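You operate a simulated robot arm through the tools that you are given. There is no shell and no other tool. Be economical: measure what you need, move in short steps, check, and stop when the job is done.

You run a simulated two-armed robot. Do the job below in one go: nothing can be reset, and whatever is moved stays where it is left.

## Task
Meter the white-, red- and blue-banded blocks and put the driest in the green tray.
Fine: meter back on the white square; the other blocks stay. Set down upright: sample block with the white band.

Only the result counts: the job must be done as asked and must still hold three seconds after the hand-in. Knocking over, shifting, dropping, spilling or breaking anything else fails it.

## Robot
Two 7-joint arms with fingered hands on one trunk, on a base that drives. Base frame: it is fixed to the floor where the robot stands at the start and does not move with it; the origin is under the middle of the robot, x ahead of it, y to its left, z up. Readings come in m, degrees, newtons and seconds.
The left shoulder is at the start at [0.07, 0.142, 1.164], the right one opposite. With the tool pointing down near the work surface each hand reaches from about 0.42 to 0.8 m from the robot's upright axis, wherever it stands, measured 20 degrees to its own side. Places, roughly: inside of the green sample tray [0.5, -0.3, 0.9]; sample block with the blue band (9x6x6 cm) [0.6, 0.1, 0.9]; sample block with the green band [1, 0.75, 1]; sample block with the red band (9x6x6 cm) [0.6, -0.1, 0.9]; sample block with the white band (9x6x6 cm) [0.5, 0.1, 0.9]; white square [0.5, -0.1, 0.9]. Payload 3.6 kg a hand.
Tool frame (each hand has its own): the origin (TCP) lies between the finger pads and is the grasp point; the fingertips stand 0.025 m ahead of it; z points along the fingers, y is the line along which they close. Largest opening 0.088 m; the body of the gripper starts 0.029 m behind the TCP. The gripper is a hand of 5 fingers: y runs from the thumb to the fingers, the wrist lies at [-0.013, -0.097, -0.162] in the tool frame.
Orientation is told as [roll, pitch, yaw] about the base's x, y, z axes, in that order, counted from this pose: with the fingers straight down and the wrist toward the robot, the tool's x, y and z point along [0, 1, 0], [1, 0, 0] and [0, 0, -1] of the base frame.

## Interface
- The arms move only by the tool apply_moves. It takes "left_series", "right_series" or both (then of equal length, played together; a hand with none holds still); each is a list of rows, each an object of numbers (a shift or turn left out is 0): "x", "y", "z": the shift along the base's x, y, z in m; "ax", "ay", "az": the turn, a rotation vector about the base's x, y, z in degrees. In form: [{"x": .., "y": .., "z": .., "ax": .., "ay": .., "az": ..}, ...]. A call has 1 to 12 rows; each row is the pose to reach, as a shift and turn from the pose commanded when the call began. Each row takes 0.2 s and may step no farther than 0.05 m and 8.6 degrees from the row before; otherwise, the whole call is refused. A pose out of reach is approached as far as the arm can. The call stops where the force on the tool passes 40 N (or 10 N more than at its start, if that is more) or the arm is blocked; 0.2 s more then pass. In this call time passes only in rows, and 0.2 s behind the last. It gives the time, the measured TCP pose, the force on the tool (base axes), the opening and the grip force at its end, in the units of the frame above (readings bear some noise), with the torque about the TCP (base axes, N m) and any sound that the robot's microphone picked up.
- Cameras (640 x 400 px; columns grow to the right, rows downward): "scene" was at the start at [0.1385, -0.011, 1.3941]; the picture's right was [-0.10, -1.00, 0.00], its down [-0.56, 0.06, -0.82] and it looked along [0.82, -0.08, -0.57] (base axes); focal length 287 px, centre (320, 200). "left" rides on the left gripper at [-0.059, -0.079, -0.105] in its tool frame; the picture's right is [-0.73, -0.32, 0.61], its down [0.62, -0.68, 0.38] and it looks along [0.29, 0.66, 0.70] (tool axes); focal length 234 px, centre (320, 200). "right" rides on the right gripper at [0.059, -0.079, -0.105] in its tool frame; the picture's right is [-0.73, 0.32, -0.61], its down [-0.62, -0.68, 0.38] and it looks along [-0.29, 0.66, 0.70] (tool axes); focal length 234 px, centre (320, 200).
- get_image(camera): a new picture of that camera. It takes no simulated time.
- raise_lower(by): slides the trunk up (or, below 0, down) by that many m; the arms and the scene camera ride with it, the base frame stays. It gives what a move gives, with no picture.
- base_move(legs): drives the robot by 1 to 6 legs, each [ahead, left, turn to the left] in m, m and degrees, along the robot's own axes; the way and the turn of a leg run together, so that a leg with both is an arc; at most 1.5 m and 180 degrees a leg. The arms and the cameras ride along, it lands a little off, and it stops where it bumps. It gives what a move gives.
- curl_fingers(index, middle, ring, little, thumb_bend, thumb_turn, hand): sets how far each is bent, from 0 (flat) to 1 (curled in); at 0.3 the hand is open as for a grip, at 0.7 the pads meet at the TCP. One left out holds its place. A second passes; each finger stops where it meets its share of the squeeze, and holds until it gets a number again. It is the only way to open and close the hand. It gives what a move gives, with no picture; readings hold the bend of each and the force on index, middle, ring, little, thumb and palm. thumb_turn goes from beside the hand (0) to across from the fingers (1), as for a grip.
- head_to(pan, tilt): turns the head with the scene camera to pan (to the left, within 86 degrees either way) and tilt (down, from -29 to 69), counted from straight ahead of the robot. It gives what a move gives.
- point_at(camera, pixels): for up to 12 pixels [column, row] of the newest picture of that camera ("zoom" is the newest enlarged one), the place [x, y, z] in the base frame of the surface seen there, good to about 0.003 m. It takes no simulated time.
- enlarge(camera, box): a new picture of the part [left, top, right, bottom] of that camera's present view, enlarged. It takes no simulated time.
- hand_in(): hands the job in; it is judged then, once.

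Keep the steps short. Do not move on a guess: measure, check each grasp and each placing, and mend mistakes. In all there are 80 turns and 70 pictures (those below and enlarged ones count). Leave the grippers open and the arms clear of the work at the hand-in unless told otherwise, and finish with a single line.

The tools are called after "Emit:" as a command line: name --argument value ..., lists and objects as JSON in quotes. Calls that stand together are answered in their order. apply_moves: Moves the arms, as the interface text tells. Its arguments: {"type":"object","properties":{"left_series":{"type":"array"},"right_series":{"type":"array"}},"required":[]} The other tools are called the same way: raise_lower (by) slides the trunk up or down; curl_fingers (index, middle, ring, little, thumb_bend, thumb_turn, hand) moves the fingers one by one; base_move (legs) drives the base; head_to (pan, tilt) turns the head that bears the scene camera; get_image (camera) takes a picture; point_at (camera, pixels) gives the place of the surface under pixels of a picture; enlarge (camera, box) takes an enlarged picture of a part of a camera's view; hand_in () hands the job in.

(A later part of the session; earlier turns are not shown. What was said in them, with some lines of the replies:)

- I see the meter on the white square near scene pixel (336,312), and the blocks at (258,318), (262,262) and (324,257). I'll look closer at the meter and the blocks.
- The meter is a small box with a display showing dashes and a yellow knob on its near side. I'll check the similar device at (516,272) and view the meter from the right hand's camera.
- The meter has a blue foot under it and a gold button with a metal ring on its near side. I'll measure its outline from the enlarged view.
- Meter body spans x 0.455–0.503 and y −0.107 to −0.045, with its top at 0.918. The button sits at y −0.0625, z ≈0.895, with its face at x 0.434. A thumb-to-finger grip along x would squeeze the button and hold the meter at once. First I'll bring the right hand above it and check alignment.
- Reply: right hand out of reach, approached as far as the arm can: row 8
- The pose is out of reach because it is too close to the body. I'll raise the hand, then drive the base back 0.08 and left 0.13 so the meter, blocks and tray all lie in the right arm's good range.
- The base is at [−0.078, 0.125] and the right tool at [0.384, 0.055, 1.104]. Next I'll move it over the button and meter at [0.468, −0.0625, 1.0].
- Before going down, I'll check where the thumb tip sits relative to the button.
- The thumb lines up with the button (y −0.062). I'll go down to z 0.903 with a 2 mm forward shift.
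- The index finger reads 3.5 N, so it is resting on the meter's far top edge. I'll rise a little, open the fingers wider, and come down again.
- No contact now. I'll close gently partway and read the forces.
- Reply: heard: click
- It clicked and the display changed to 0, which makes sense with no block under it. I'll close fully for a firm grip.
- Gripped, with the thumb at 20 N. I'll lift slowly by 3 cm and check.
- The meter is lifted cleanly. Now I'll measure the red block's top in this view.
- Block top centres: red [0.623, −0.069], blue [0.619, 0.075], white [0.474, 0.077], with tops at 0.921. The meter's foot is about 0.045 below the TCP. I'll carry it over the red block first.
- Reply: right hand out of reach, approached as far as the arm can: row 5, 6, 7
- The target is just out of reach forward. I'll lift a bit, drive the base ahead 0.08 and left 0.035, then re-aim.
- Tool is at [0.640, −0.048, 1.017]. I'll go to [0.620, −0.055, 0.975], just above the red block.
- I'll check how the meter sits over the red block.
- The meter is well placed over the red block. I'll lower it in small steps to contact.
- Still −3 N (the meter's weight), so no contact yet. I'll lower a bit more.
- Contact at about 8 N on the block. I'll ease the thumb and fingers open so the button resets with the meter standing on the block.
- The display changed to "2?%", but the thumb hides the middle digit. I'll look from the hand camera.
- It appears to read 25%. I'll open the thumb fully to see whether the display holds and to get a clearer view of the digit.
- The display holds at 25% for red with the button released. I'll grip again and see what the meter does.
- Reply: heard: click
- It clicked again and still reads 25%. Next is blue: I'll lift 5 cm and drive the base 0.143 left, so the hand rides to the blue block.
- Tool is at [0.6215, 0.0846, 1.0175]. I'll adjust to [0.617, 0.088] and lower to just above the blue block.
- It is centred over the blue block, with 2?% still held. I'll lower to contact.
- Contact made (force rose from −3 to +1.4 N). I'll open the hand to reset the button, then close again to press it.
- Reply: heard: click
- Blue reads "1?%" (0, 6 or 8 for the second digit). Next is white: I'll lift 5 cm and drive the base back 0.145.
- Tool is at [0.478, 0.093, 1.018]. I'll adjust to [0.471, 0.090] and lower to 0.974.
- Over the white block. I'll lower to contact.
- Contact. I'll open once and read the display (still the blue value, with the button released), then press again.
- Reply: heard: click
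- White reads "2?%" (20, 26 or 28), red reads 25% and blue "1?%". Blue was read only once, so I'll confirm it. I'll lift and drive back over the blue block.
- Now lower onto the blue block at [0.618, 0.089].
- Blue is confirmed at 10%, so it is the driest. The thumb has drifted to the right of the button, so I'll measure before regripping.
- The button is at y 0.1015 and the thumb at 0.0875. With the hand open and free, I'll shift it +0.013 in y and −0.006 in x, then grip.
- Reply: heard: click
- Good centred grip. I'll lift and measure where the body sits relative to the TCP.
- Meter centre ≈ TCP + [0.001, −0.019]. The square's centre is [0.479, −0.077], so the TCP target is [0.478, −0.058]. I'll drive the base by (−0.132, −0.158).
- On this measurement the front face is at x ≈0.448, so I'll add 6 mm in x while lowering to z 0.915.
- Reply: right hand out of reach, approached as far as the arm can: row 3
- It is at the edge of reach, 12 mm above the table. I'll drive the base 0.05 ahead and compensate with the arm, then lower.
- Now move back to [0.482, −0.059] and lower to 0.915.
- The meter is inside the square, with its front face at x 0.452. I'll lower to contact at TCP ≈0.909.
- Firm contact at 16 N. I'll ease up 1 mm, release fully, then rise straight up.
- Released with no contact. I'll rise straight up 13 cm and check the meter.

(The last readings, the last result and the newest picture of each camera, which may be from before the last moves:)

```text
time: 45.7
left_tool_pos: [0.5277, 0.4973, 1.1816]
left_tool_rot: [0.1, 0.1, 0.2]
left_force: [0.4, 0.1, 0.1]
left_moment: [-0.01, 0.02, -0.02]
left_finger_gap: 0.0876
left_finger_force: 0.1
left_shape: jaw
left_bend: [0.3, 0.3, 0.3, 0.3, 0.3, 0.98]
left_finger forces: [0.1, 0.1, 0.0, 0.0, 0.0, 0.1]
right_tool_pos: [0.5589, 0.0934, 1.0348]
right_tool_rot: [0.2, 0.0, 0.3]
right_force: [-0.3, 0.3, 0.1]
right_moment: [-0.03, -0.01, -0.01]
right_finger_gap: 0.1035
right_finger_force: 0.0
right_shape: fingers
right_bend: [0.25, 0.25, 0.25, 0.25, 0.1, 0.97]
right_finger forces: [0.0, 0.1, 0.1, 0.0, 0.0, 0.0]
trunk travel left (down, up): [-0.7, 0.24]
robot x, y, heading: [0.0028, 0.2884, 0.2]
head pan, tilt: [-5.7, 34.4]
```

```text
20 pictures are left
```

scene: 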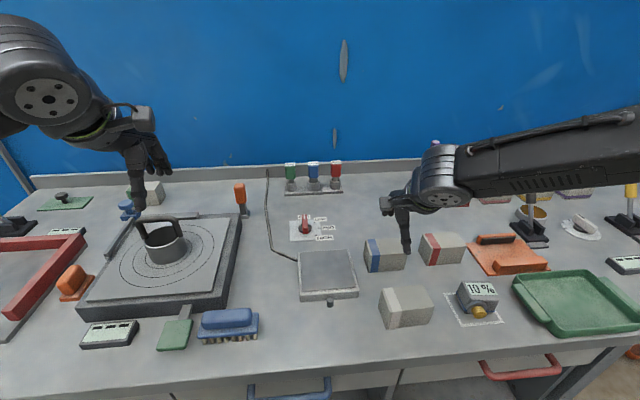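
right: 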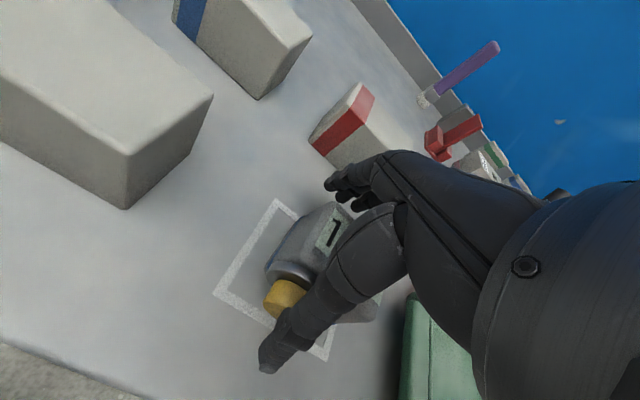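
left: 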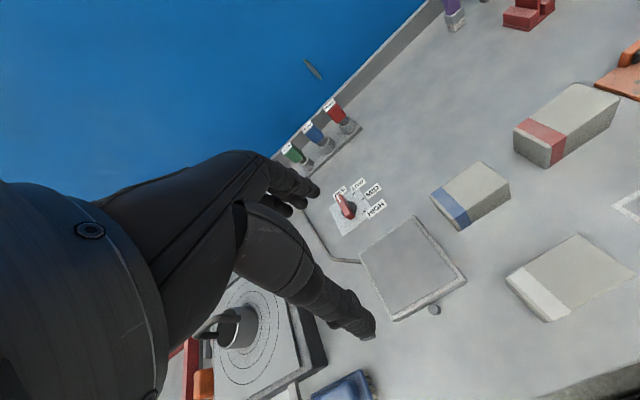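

The meter stands on its square showing "10 %". I'll check its placing closely and measure the blue block and the tray.

Emit:
enlarge --camera "scene" --box '[350, 225, 640, 345]'

Emit:
enlarge --camera "scene" --box '[435, 265, 515, 335]'

Emit:
point_at --camera "scene" --pixels '[[368, 242], [366, 252], [381, 256], [404, 252], [385, 263], [550, 275], [590, 273], [640, 325], [530, 300], [516, 278], [575, 300], [560, 325]]'

Emit:
point_at --camera "zoom" --pixels '[[175, 180], [210, 240], [460, 230], [430, 290], [330, 250], [120, 290], [90, 240], [545, 450], [480, 200], [170, 440], [330, 320], [240, 330]]'

```text
2.21 times, centred on (495, 285) of scene
```

zoom: 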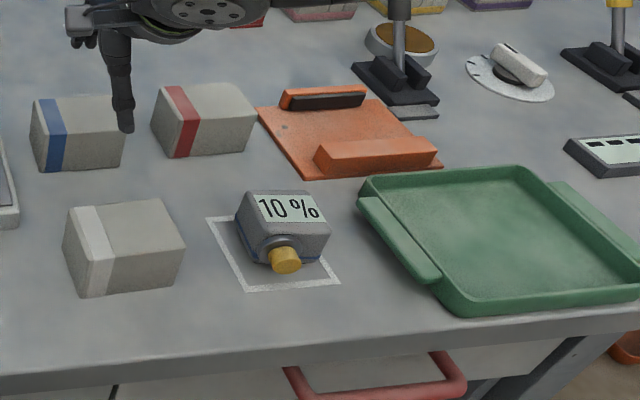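

```text
5.71 times, centred on (475, 300) of scene
```

zoom: 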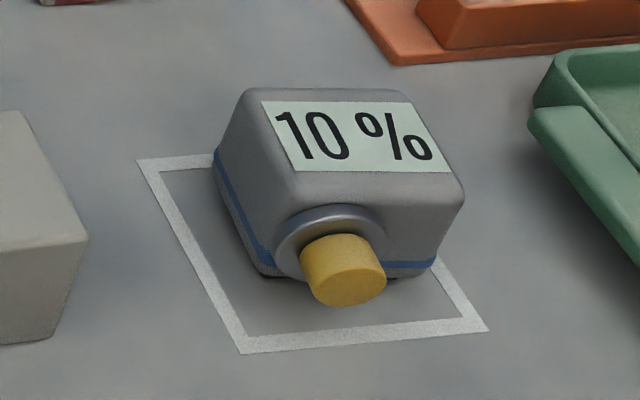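

```text
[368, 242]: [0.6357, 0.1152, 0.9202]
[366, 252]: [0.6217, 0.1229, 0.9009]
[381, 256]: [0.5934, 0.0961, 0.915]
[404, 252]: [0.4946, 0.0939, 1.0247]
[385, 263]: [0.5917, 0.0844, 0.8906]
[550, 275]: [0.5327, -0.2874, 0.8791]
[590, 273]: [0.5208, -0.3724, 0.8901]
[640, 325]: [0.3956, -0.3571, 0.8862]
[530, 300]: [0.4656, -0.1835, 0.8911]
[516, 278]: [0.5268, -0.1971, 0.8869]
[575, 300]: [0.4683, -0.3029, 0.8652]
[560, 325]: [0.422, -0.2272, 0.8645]
```

```text
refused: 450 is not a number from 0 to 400
```

I'll measure the meter's footprint against the square.

Emit:
point_at --camera "zoom" --pixels '[[250, 95], [400, 93], [460, 185], [295, 190], [222, 175], [262, 265], [425, 272], [145, 165], [245, 350], [482, 325], [345, 285], [350, 130]]'

```text
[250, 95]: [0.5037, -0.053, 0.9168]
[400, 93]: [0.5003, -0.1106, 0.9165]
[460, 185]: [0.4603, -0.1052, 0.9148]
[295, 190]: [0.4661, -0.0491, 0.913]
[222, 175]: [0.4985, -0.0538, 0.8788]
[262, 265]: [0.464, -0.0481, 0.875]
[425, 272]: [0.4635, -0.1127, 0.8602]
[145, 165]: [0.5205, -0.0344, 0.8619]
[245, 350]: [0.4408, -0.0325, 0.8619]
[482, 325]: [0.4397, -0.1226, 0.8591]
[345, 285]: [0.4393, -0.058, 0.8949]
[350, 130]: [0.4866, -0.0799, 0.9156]
```

The meter's centre is about [0.482, −0.080], well inside the square. Now the blue block: move to [0.621, 0.076] above it and go down to z 0.906.

Emit:
apply_moves --right_series '[{"x": 0.03, "y": -0.009}, {"x": 0.062, "y": -0.0174}, {"x": 0.062, "y": -0.0174, "z": -0.035}, {"x": 0.062, "y": -0.0174, "z": -0.065}]'

Emit:
enlarge --camera "scene" --box '[345, 190, 445, 280]'

Emit:
get_image --camera "right"

```text
time: 46.7
left_tool_pos: [0.5299, 0.4987, 1.181]
left_tool_rot: [0.0, 0.0, 0.1]
left_force: [0.7, 0.4, 0.4]
left_moment: [0.0, 0.03, -0.03]
left_finger_gap: 0.0878
left_finger_force: 0.0
left_shape: jaw
left_bend: [0.3, 0.3, 0.3, 0.3, 0.3, 0.98]
left_finger forces: [0.0, 0.1, 0.0, 0.1, 0.0, 0.0]
right_tool_pos: [0.6258, 0.0726, 0.9718]
right_tool_rot: [0.1, 0.1, 0.2]
right_force: [0.1, 0.4, -0.1]
right_moment: [0.01, 0.0, 0.0]
right_finger_gap: 0.1034
right_finger_force: 0.1
right_shape: fingers
right_bend: [0.25, 0.25, 0.25, 0.25, 0.1, 0.97]
right_finger forces: [0.0, 0.0, 0.1, 0.0, 0.0, 0.1]
trunk travel left (down, up): [-0.7, 0.24]
robot x, y, heading: [-0.0005, 0.2923, 0.1]
head pan, tilt: [-5.7, 34.4]
```

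```text
4.44 times, centred on (395, 235) of scene
```

zoom: 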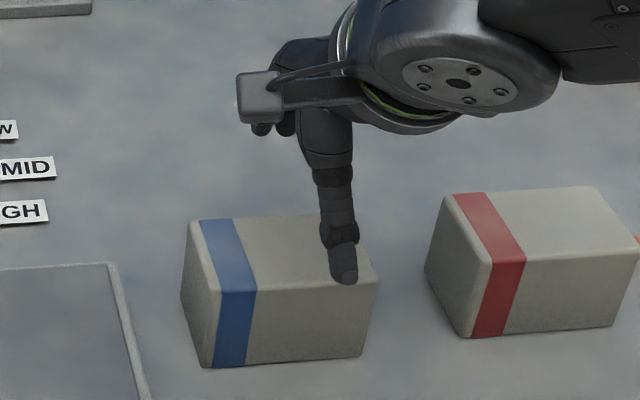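

```text
16 pictures are left
```

right: 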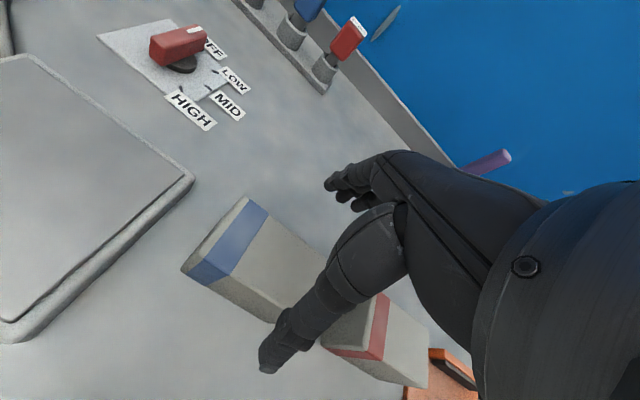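

I'll check the block edges and the thumb position before going down.

Emit:
point_at --camera "zoom" --pixels '[[195, 225], [195, 280], [370, 278], [215, 330], [350, 320], [300, 250], [345, 270], [343, 235], [305, 222], [372, 330]]'

```text
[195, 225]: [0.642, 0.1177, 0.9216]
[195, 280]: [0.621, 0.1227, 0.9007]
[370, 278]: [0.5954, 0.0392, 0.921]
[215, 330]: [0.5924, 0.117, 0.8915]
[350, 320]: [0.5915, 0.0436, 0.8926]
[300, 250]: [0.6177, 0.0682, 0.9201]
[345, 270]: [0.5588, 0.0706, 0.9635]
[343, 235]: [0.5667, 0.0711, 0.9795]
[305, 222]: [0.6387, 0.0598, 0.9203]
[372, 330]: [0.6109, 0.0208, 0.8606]
```

All clear: block x 0.5915–0.65, y centre 0.078, thumb clear in front. I'll descend to z ≈0.907.

Emit:
apply_moves --right_series '[{"x": -0.002, "y": 0.006, "z": -0.025}, {"x": -0.002, "y": 0.006, "z": -0.045}, {"x": -0.002, "y": 0.006, "z": -0.064}]'

Emit:
get_image --camera "right"

```text
time: 47.5
left_tool_pos: [0.5286, 0.4975, 1.1817]
left_tool_rot: [-0.1, 0.0, 0.2]
left_force: [0.2, 0.5, -0.3]
left_moment: [0.01, 0.0, 0.03]
left_finger_gap: 0.0877
left_finger_force: 0.1
left_shape: jaw
left_bend: [0.3, 0.3, 0.3, 0.3, 0.3, 0.98]
left_finger forces: [0.0, 0.0, 0.0, 0.0, 0.0, 0.0]
right_tool_pos: [0.6157, 0.0764, 0.913]
right_tool_rot: [0.2, 0.0, 0.2]
right_force: [0.5, -0.3, 0.1]
right_moment: [-0.02, 0.01, -0.02]
right_finger_gap: 0.1038
right_finger_force: 0.1
right_shape: fingers
right_bend: [0.25, 0.25, 0.25, 0.25, 0.1, 0.97]
right_finger forces: [0.0, 0.1, 0.0, 0.0, 0.1, 0.0]
right hand out of reach, approached as far as the arm can: row 3
trunk travel left (down, up): [-0.7, 0.24]
robot x, y, heading: [0.0043, 0.2946, 0.0]
head pan, tilt: [-5.7, 34.4]
```

```text
15 pictures are left
```

right: 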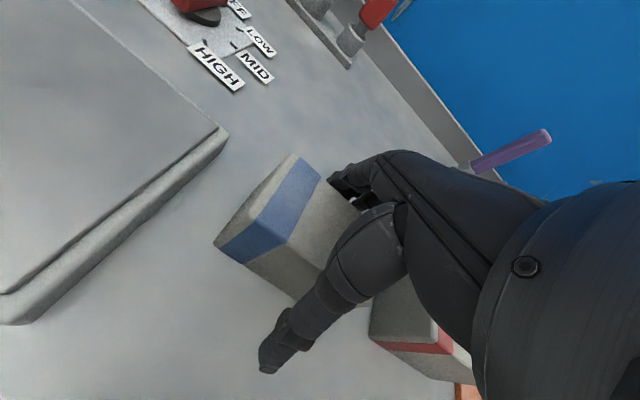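

I hit the reach limit at z 0.913. I'll go back up, drive the base 0.06 ahead and approach again.

Emit:
apply_moves --right_series '[{"z": 0.03}, {"z": 0.07}]'

Emit:
base_move --legs '[[0.06, 0, 0]]'

```text
time: 48.1
left_tool_pos: [0.529, 0.4995, 1.1806]
left_tool_rot: [0.0, -0.1, 0.2]
left_force: [0.2, 0.3, -0.5]
left_moment: [0.0, -0.03, 0.01]
left_finger_gap: 0.0874
left_finger_force: 0.0
left_shape: jaw
left_bend: [0.3, 0.3, 0.3, 0.3, 0.3, 0.98]
left_finger forces: [0.1, 0.0, 0.1, 0.1, 0.0, 0.1]
right_tool_pos: [0.6163, 0.0763, 0.9823]
right_tool_rot: [0.0, 0.1, 0.3]
right_force: [-0.2, 0.5, -0.3]
right_moment: [0.03, -0.02, -0.02]
right_finger_gap: 0.1035
right_finger_force: 0.2
right_shape: fingers
right_bend: [0.25, 0.25, 0.25, 0.25, 0.1, 0.97]
right_finger forces: [0.1, 0.0, 0.0, 0.1, 0.1, 0.1]
trunk travel left (down, up): [-0.7, 0.24]
robot x, y, heading: [0.0016, 0.2902, 0.3]
head pan, tilt: [-5.7, 34.4]
```

```text
time: 49.1
left_tool_pos: [0.5852, 0.4989, 1.1821]
left_tool_rot: [0.0, -0.2, 0.2]
left_force: [0.4, 0.0, -0.2]
left_moment: [-0.01, 0.01, 0.0]
left_finger_gap: 0.0876
left_finger_force: 0.0
left_shape: jaw
left_bend: [0.3, 0.3, 0.3, 0.3, 0.3, 0.98]
left_finger forces: [0.0, 0.0, 0.0, 0.1, 0.0, 0.0]
right_tool_pos: [0.6728, 0.0768, 0.9843]
right_tool_rot: [0.0, -0.1, 0.2]
right_force: [-0.2, 0.5, 0.3]
right_moment: [0.01, -0.01, -0.01]
right_finger_gap: 0.1035
right_finger_force: 0.0
right_shape: fingers
right_bend: [0.25, 0.25, 0.25, 0.25, 0.1, 0.97]
right_finger forces: [0.0, 0.1, 0.0, 0.1, 0.0, 0.1]
trunk travel left (down, up): [-0.7, 0.24]
robot x, y, heading: [0.0583, 0.2932, 0.0]
head pan, tilt: [-5.7, 34.4]
```

Back to [0.622, 0.078], then down to 0.907.

Emit:
apply_moves --right_series '[{"x": -0.03, "y": 0.001}, {"x": -0.051, "y": 0.001}, {"x": -0.051, "y": 0.001, "z": -0.03}, {"x": -0.051, "y": 0.001, "z": -0.055}, {"x": -0.051, "y": 0.001, "z": -0.077}]'

Emit:
get_image --camera "right"

```text
time: 50.3
left_tool_pos: [0.5886, 0.4988, 1.181]
left_tool_rot: [0.0, 0.0, 0.1]
left_force: [-0.6, -0.2, -0.1]
left_moment: [0.01, -0.01, 0.01]
left_finger_gap: 0.0879
left_finger_force: 0.0
left_shape: jaw
left_bend: [0.3, 0.3, 0.3, 0.3, 0.3, 0.98]
left_finger forces: [0.0, 0.0, 0.0, 0.0, 0.1, 0.1]
right_tool_pos: [0.6254, 0.0771, 0.9053]
right_tool_rot: [-0.1, 0.1, 0.3]
right_force: [-0.6, 0.4, 0.0]
right_moment: [0.01, -0.01, 0.0]
right_finger_gap: 0.1035
right_finger_force: 0.0
right_shape: fingers
right_bend: [0.25, 0.25, 0.25, 0.25, 0.1, 0.97]
right_finger forces: [0.0, 0.0, 0.0, 0.0, 0.0, 0.0]
trunk travel left (down, up): [-0.7, 0.24]
robot x, y, heading: [0.0547, 0.2943, 0.4]
head pan, tilt: [-5.7, 34.4]
```

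```text
14 pictures are left
```

right: 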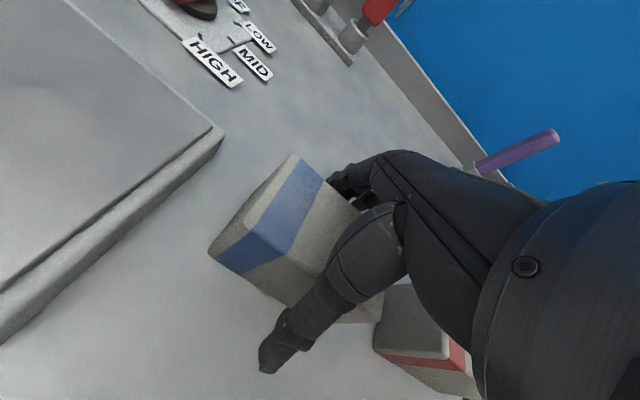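

At z 0.905 with no contact and the hand straddling the block, I'll close to grip.

Emit:
curl_fingers --hand "right" --index 0.65 --middle 0.65 --ring 0.65 --little 0.65 --thumb_bend 0.65

Emit:
apply_moves --right_series '[{"z": 0.01}, {"z": 0.025}]'

Emit:
get_image --camera "scene"

```text
time: 51.3
left_tool_pos: [0.5873, 0.4985, 1.1817]
left_tool_rot: [0.1, -0.1, 0.1]
left_force: [0.3, 0.3, 0.3]
left_moment: [0.0, -0.03, 0.02]
left_finger_gap: 0.0881
left_finger_force: 0.2
left_shape: jaw
left_bend: [0.3, 0.3, 0.3, 0.3, 0.3, 0.98]
left_finger forces: [0.0, 0.0, 0.0, 0.0, 0.0, 0.0]
right_tool_pos: [0.6254, 0.0767, 0.9082]
right_tool_rot: [0.0, -0.1, 0.2]
right_force: [1.4, -1.2, 3.9]
right_moment: [-0.01, -0.22, 0.12]
right_finger_gap: 0.0502
right_finger_force: 32.3
right_shape: fingers
right_bend: [0.52, 0.57, 0.57, 0.59, 0.54, 0.93]
right_finger forces: [13.2, 6.6, 5.8, 6.5, 31.4, 0.0]
trunk travel left (down, up): [-0.7, 0.24]
robot x, y, heading: [0.06, 0.2937, 0.2]
head pan, tilt: [-5.7, 34.4]
```

```text
time: 51.9
left_tool_pos: [0.5879, 0.4988, 1.1814]
left_tool_rot: [0.0, 0.0, 0.2]
left_force: [0.0, 0.0, 1.4]
left_moment: [-0.02, 0.0, 0.0]
left_finger_gap: 0.0877
left_finger_force: 0.2
left_shape: jaw
left_bend: [0.3, 0.3, 0.3, 0.3, 0.3, 0.98]
left_finger forces: [0.0, 0.0, 0.0, 0.1, 0.0, 0.0]
right_tool_pos: [0.6242, 0.0788, 0.9314]
right_tool_rot: [0.0, 0.0, 0.2]
right_force: [-0.5, 0.2, -2.6]
right_moment: [-0.01, 0.01, 0.0]
right_finger_gap: 0.0494
right_finger_force: 30.0
right_shape: fingers
right_bend: [0.52, 0.57, 0.57, 0.59, 0.54, 0.93]
right_finger forces: [13.8, 5.9, 4.9, 5.2, 30.1, 0.0]
trunk travel left (down, up): [-0.7, 0.24]
robot x, y, heading: [0.0596, 0.2931, 0.4]
head pan, tilt: [-5.7, 34.4]
```

```text
13 pictures are left
```

scene: 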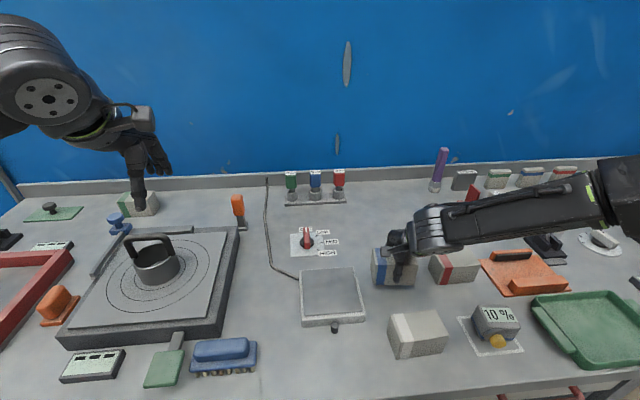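

The blue block is lifted. I'll raise it to about 1.04, then drive the base so the block travels over to the tray.

Emit:
apply_moves --right_series '[{"z": 0.04}, {"z": 0.08}, {"z": 0.11}]'

Emit:
base_move --legs '[[-0.15, -0.2, 0], [0, -0.18, 0]]'

Emit:
get_image --camera "scene"

```text
time: 52.7
left_tool_pos: [0.5881, 0.4995, 1.1815]
left_tool_rot: [0.1, 0.1, 0.2]
left_force: [-1.0, 0.1, -0.3]
left_moment: [-0.01, -0.02, 0.02]
left_finger_gap: 0.0876
left_finger_force: 0.0
left_shape: jaw
left_bend: [0.3, 0.3, 0.3, 0.3, 0.3, 0.98]
left_finger forces: [0.0, 0.0, 0.0, 0.0, 0.0, 0.1]
right_tool_pos: [0.6235, 0.0749, 1.0396]
right_tool_rot: [-0.1, 0.1, 0.2]
right_force: [0.2, 0.2, -2.8]
right_moment: [-0.04, -0.03, -0.01]
right_finger_gap: 0.0493
right_finger_force: 29.9
right_shape: fingers
right_bend: [0.52, 0.57, 0.57, 0.6, 0.54, 0.93]
right_finger forces: [13.9, 5.9, 4.8, 5.2, 29.8, 0.1]
trunk travel left (down, up): [-0.7, 0.24]
robot x, y, heading: [0.0599, 0.2951, -0.1]
head pan, tilt: [-5.7, 34.4]
```

```text
time: 55.6
left_tool_pos: [0.4354, 0.1214, 1.1813]
left_tool_rot: [-0.1, 0.0, -0.2]
left_force: [-0.8, 0.6, 0.1]
left_moment: [-0.03, -0.01, 0.02]
left_finger_gap: 0.0877
left_finger_force: 0.1
left_shape: jaw
left_bend: [0.3, 0.3, 0.3, 0.3, 0.3, 0.98]
left_finger forces: [0.1, 0.0, 0.1, 0.0, 0.0, 0.1]
right_tool_pos: [0.4677, -0.3034, 1.0402]
right_tool_rot: [0.1, 0.1, -0.2]
right_force: [-0.2, -0.1, -4.2]
right_moment: [0.02, 0.0, 0.02]
right_finger_gap: 0.0493
right_finger_force: 29.9
right_shape: fingers
right_bend: [0.52, 0.57, 0.57, 0.6, 0.54, 0.93]
right_finger forces: [13.8, 5.8, 4.8, 5.1, 29.8, 0.0]
trunk travel left (down, up): [-0.7, 0.24]
robot x, y, heading: [-0.0938, -0.0843, 0.1]
head pan, tilt: [-5.7, 34.4]
```

```text
12 pictures are left
```

scene: 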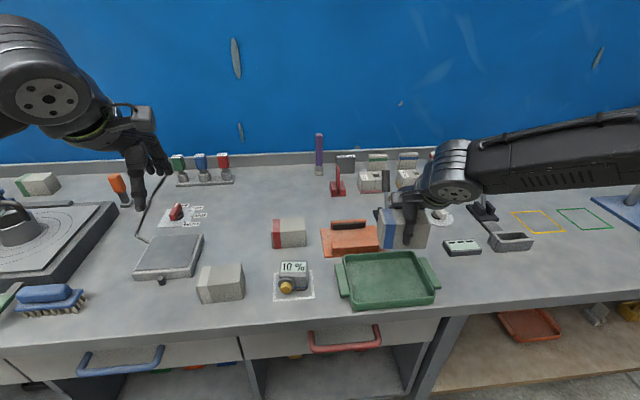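

Now I'll measure the tray: rims and floor around pixels (340–436, 255–307).

Emit:
enlarge --camera "scene" --box '[325, 195, 455, 315]'

Emit:
point_at --camera "zoom" --pixels '[[120, 220], [320, 215], [355, 330], [130, 340], [200, 280], [240, 300], [320, 300], [100, 290], [240, 368], [345, 280], [230, 205], [130, 200]]'

Emit:
point_at --camera "zoom" --pixels '[[215, 70], [215, 155], [300, 170], [190, 150], [320, 160], [240, 170], [195, 90]]'

```text
3.33 times, centred on (390, 255) of scene
```

zoom: 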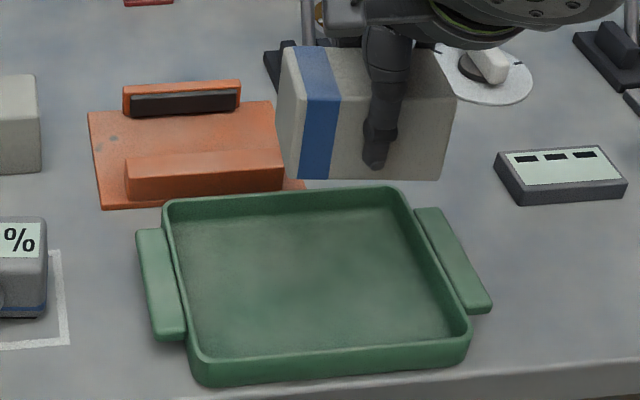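

```text
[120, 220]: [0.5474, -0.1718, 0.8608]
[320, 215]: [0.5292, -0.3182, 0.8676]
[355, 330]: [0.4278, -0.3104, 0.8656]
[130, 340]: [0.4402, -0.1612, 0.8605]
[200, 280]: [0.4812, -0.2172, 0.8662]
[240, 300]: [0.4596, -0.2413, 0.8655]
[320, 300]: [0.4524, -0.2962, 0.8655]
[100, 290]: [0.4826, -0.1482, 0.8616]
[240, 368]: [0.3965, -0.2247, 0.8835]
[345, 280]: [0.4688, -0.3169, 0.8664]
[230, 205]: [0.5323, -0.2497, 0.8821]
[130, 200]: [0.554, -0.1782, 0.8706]
```

```text
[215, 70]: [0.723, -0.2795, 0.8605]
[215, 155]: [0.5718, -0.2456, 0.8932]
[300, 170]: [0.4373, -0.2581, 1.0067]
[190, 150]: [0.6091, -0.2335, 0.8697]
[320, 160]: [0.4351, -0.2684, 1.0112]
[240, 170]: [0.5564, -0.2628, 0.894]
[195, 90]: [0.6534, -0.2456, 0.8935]
```

Tray floor is at z 0.866, x 0.41–0.53, y −0.205 to −0.37. The block centre is about [0.467, −0.30]. I'll shift to [0.475, −0.29] and lower to TCP ≈0.925.

Emit:
apply_moves --right_series '[{"x": 0.008, "y": 0.012, "z": -0.03}, {"x": 0.008, "y": 0.012, "z": -0.07}, {"x": 0.008, "y": 0.012, "z": -0.1}, {"x": 0.008, "y": 0.012, "z": -0.115}]'

Emit:
enlarge --camera "scene" --box '[325, 215, 455, 315]'

```text
time: 56.6
left_tool_pos: [0.4356, 0.1211, 1.181]
left_tool_rot: [0.0, 0.0, -0.1]
left_force: [-0.7, 0.4, 0.1]
left_moment: [0.01, 0.0, 0.04]
left_finger_gap: 0.0877
left_finger_force: 0.0
left_shape: jaw
left_bend: [0.3, 0.3, 0.3, 0.3, 0.3, 0.98]
left_finger forces: [0.1, 0.1, 0.1, 0.1, 0.0, 0.1]
right_tool_pos: [0.479, -0.2931, 0.9251]
right_tool_rot: [0.0, 0.1, -0.1]
right_force: [0.5, -0.5, -3.4]
right_moment: [-0.03, -0.04, 0.0]
right_finger_gap: 0.049
right_finger_force: 29.0
right_shape: fingers
right_bend: [0.52, 0.57, 0.58, 0.6, 0.54, 0.93]
right_finger forces: [13.9, 5.7, 4.7, 4.9, 29.5, 0.0]
trunk travel left (down, up): [-0.7, 0.24]
robot x, y, heading: [-0.0928, -0.0786, -0.2]
head pan, tilt: [-5.7, 34.4]
```

```text
4.00 times, centred on (390, 265) of scene
```

zoom: 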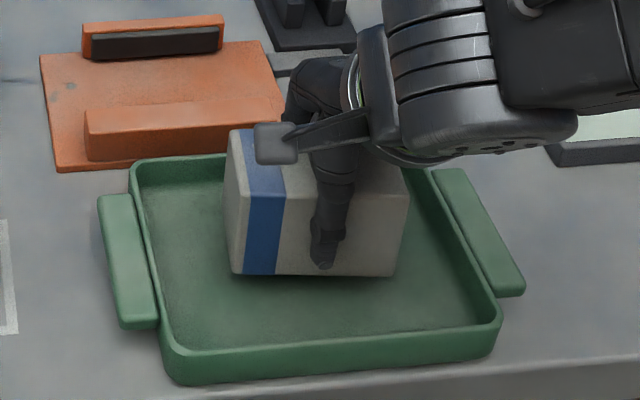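

The block is over the tray, inside its walls. I'll lower to the floor.

Emit:
apply_moves --right_series '[{"z": -0.005}, {"z": -0.009}, {"z": -0.012}]'

```text
time: 57.4
left_tool_pos: [0.4355, 0.1195, 1.182]
left_tool_rot: [0.0, -0.2, -0.1]
left_force: [-0.6, 0.1, 0.8]
left_moment: [0.01, -0.02, 0.01]
left_finger_gap: 0.0877
left_finger_force: 0.1
left_shape: jaw
left_bend: [0.3, 0.3, 0.3, 0.3, 0.3, 0.98]
left_finger forces: [0.0, 0.0, 0.1, 0.0, 0.0, 0.1]
right_tool_pos: [0.476, -0.2943, 0.9116]
right_tool_rot: [0.0, 0.1, -0.3]
right_force: [1.4, 1.0, 1.6]
right_moment: [0.0, -0.17, 0.02]
right_finger_gap: 0.0492
right_finger_force: 30.5
right_shape: fingers
right_bend: [0.52, 0.57, 0.58, 0.6, 0.54, 0.93]
right_finger forces: [14.1, 6.2, 5.1, 5.3, 30.0, 0.0]
trunk travel left (down, up): [-0.7, 0.24]
robot x, y, heading: [-0.0954, -0.0826, 0.0]
head pan, tilt: [-5.7, 34.4]
```

The force went from −3.4 to +1.6 N, so it is on the floor. I'll release gently.

Emit:
curl_fingers --hand "right" --index 0.35 --middle 0.35 --ring 0.35 --little 0.35 --thumb_bend 0.3

Emit:
get_image --camera "right"

```text
time: 58.4
left_tool_pos: [0.4354, 0.1186, 1.181]
left_tool_rot: [0.1, 0.0, 0.0]
left_force: [0.8, 0.1, -0.1]
left_moment: [0.02, 0.01, 0.0]
left_finger_gap: 0.0877
left_finger_force: 0.0
left_shape: jaw
left_bend: [0.3, 0.3, 0.3, 0.3, 0.3, 0.98]
left_finger forces: [0.1, 0.1, 0.0, 0.1, 0.0, 0.1]
right_tool_pos: [0.4771, -0.2936, 0.9124]
right_tool_rot: [0.0, 0.2, -0.1]
right_force: [-0.4, -0.6, 0.4]
right_moment: [0.01, 0.0, 0.02]
right_finger_gap: 0.0789
right_finger_force: 0.1
right_shape: fingers
right_bend: [0.35, 0.35, 0.35, 0.35, 0.3, 0.97]
right_finger forces: [0.0, 0.0, 0.0, 0.0, 0.0, 0.1]
trunk travel left (down, up): [-0.7, 0.24]
robot x, y, heading: [-0.0936, -0.0805, -0.2]
head pan, tilt: [-5.7, 34.4]
```

```text
9 pictures are left
```

right: 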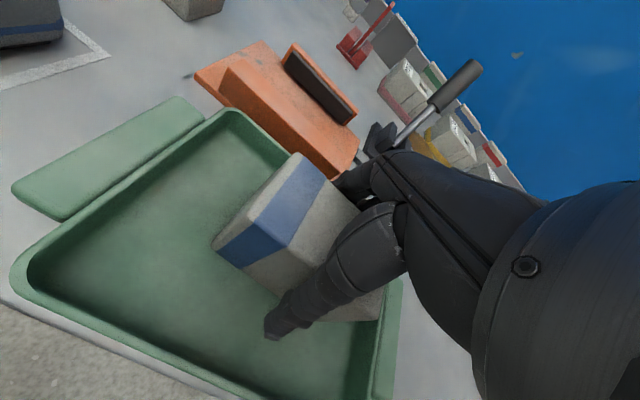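

The hand is free. I'll rise straight up, well clear, open to the standard opening, and take a final look.

Emit:
apply_moves --right_series '[{"z": 0.03}, {"z": 0.07}, {"z": 0.11}, {"z": 0.15}, {"z": 0.2}]'

Emit:
curl_fingers --hand "right" --index 0.3 --middle 0.3 --ring 0.3 --little 0.3 --thumb_bend 0.3

Emit:
get_image --camera "scene"

Emit:
enlarge --camera "scene" --box '[180, 200, 460, 320]'

```text
time: 59.6
left_tool_pos: [0.4339, 0.1203, 1.1827]
left_tool_rot: [-0.1, -0.1, -0.2]
left_force: [-0.2, -0.5, -0.3]
left_moment: [0.02, 0.0, 0.0]
left_finger_gap: 0.0875
left_finger_force: 0.0
left_shape: jaw
left_bend: [0.3, 0.3, 0.3, 0.3, 0.3, 0.98]
left_finger forces: [0.0, 0.0, 0.0, 0.0, 0.0, 0.1]
right_tool_pos: [0.4729, -0.2919, 1.1146]
right_tool_rot: [0.0, 0.0, -0.1]
right_force: [0.2, 0.4, 0.6]
right_moment: [-0.02, 0.0, -0.02]
right_finger_gap: 0.0793
right_finger_force: 0.1
right_shape: fingers
right_bend: [0.35, 0.35, 0.35, 0.35, 0.3, 0.97]
right_finger forces: [0.1, 0.0, 0.1, 0.0, 0.2, 0.1]
trunk travel left (down, up): [-0.7, 0.24]
robot x, y, heading: [-0.0965, -0.0827, -0.2]
head pan, tilt: [-5.7, 34.4]
```

```text
time: 60.6
left_tool_pos: [0.4359, 0.1203, 1.1807]
left_tool_rot: [0.0, 0.0, -0.1]
left_force: [0.0, -0.5, 0.5]
left_moment: [-0.02, 0.05, 0.0]
left_finger_gap: 0.0875
left_finger_force: 0.0
left_shape: jaw
left_bend: [0.3, 0.3, 0.3, 0.3, 0.3, 0.98]
left_finger forces: [0.0, 0.0, 0.1, 0.1, 0.0, 0.1]
right_tool_pos: [0.4738, -0.2919, 1.1127]
right_tool_rot: [0.1, 0.1, -0.2]
right_force: [0.2, 0.2, -0.2]
right_moment: [-0.02, 0.01, 0.04]
right_finger_gap: 0.0845
right_finger_force: 0.1
right_shape: fingers
right_bend: [0.3, 0.3, 0.3, 0.3, 0.3, 0.97]
right_finger forces: [0.0, 0.0, 0.1, 0.0, 0.0, 0.0]
trunk travel left (down, up): [-0.7, 0.24]
robot x, y, heading: [-0.0955, -0.0817, -0.4]
head pan, tilt: [-5.7, 34.4]
```

```text
8 pictures are left
```

scene: 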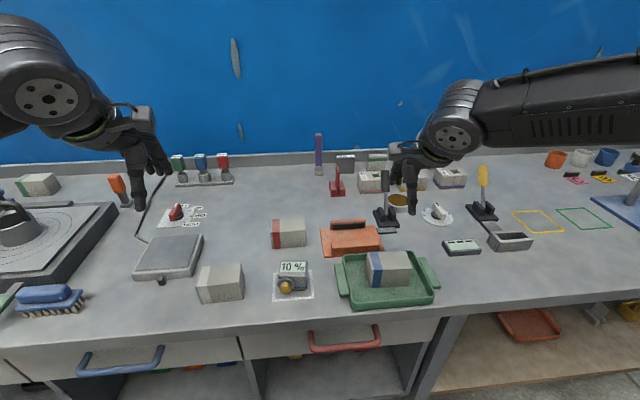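

```text
2.29 times, centred on (320, 260) of scene
```

zoom: 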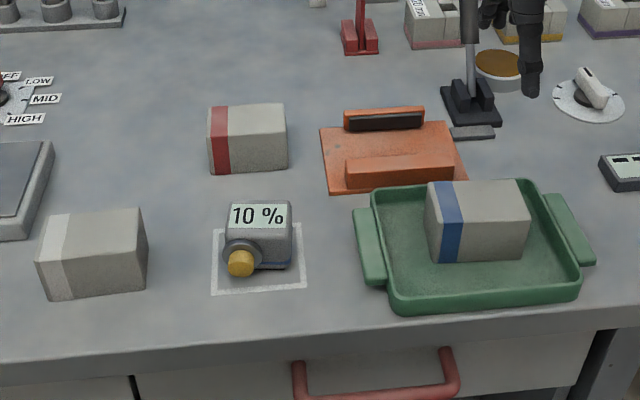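

The blue block lies flat in the tray and the meter is on its square. I'll check that the red and white blocks haven't moved.

Emit:
point_at --camera "zoom" --pixels '[[212, 110], [282, 105], [286, 137], [212, 145], [45, 218], [135, 213], [145, 245], [42, 265]]'

```text
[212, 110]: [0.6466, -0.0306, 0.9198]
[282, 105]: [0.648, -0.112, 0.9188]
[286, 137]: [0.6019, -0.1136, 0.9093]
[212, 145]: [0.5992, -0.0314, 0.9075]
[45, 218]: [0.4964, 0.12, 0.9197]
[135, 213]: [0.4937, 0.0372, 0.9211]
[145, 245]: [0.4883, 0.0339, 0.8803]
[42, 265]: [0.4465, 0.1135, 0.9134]
```

Red and white are where they started, the hands are open and both arms are clear. Handing in.

Emit:
hand_in

```text
The job is handed in.
```

The blue-banded block was the driest (10%, against 25% for red and at least 20% for white, second digit partly hidden) and is in the green tray; the meter is back on the white square, and the red and white blocks are upright where they started.
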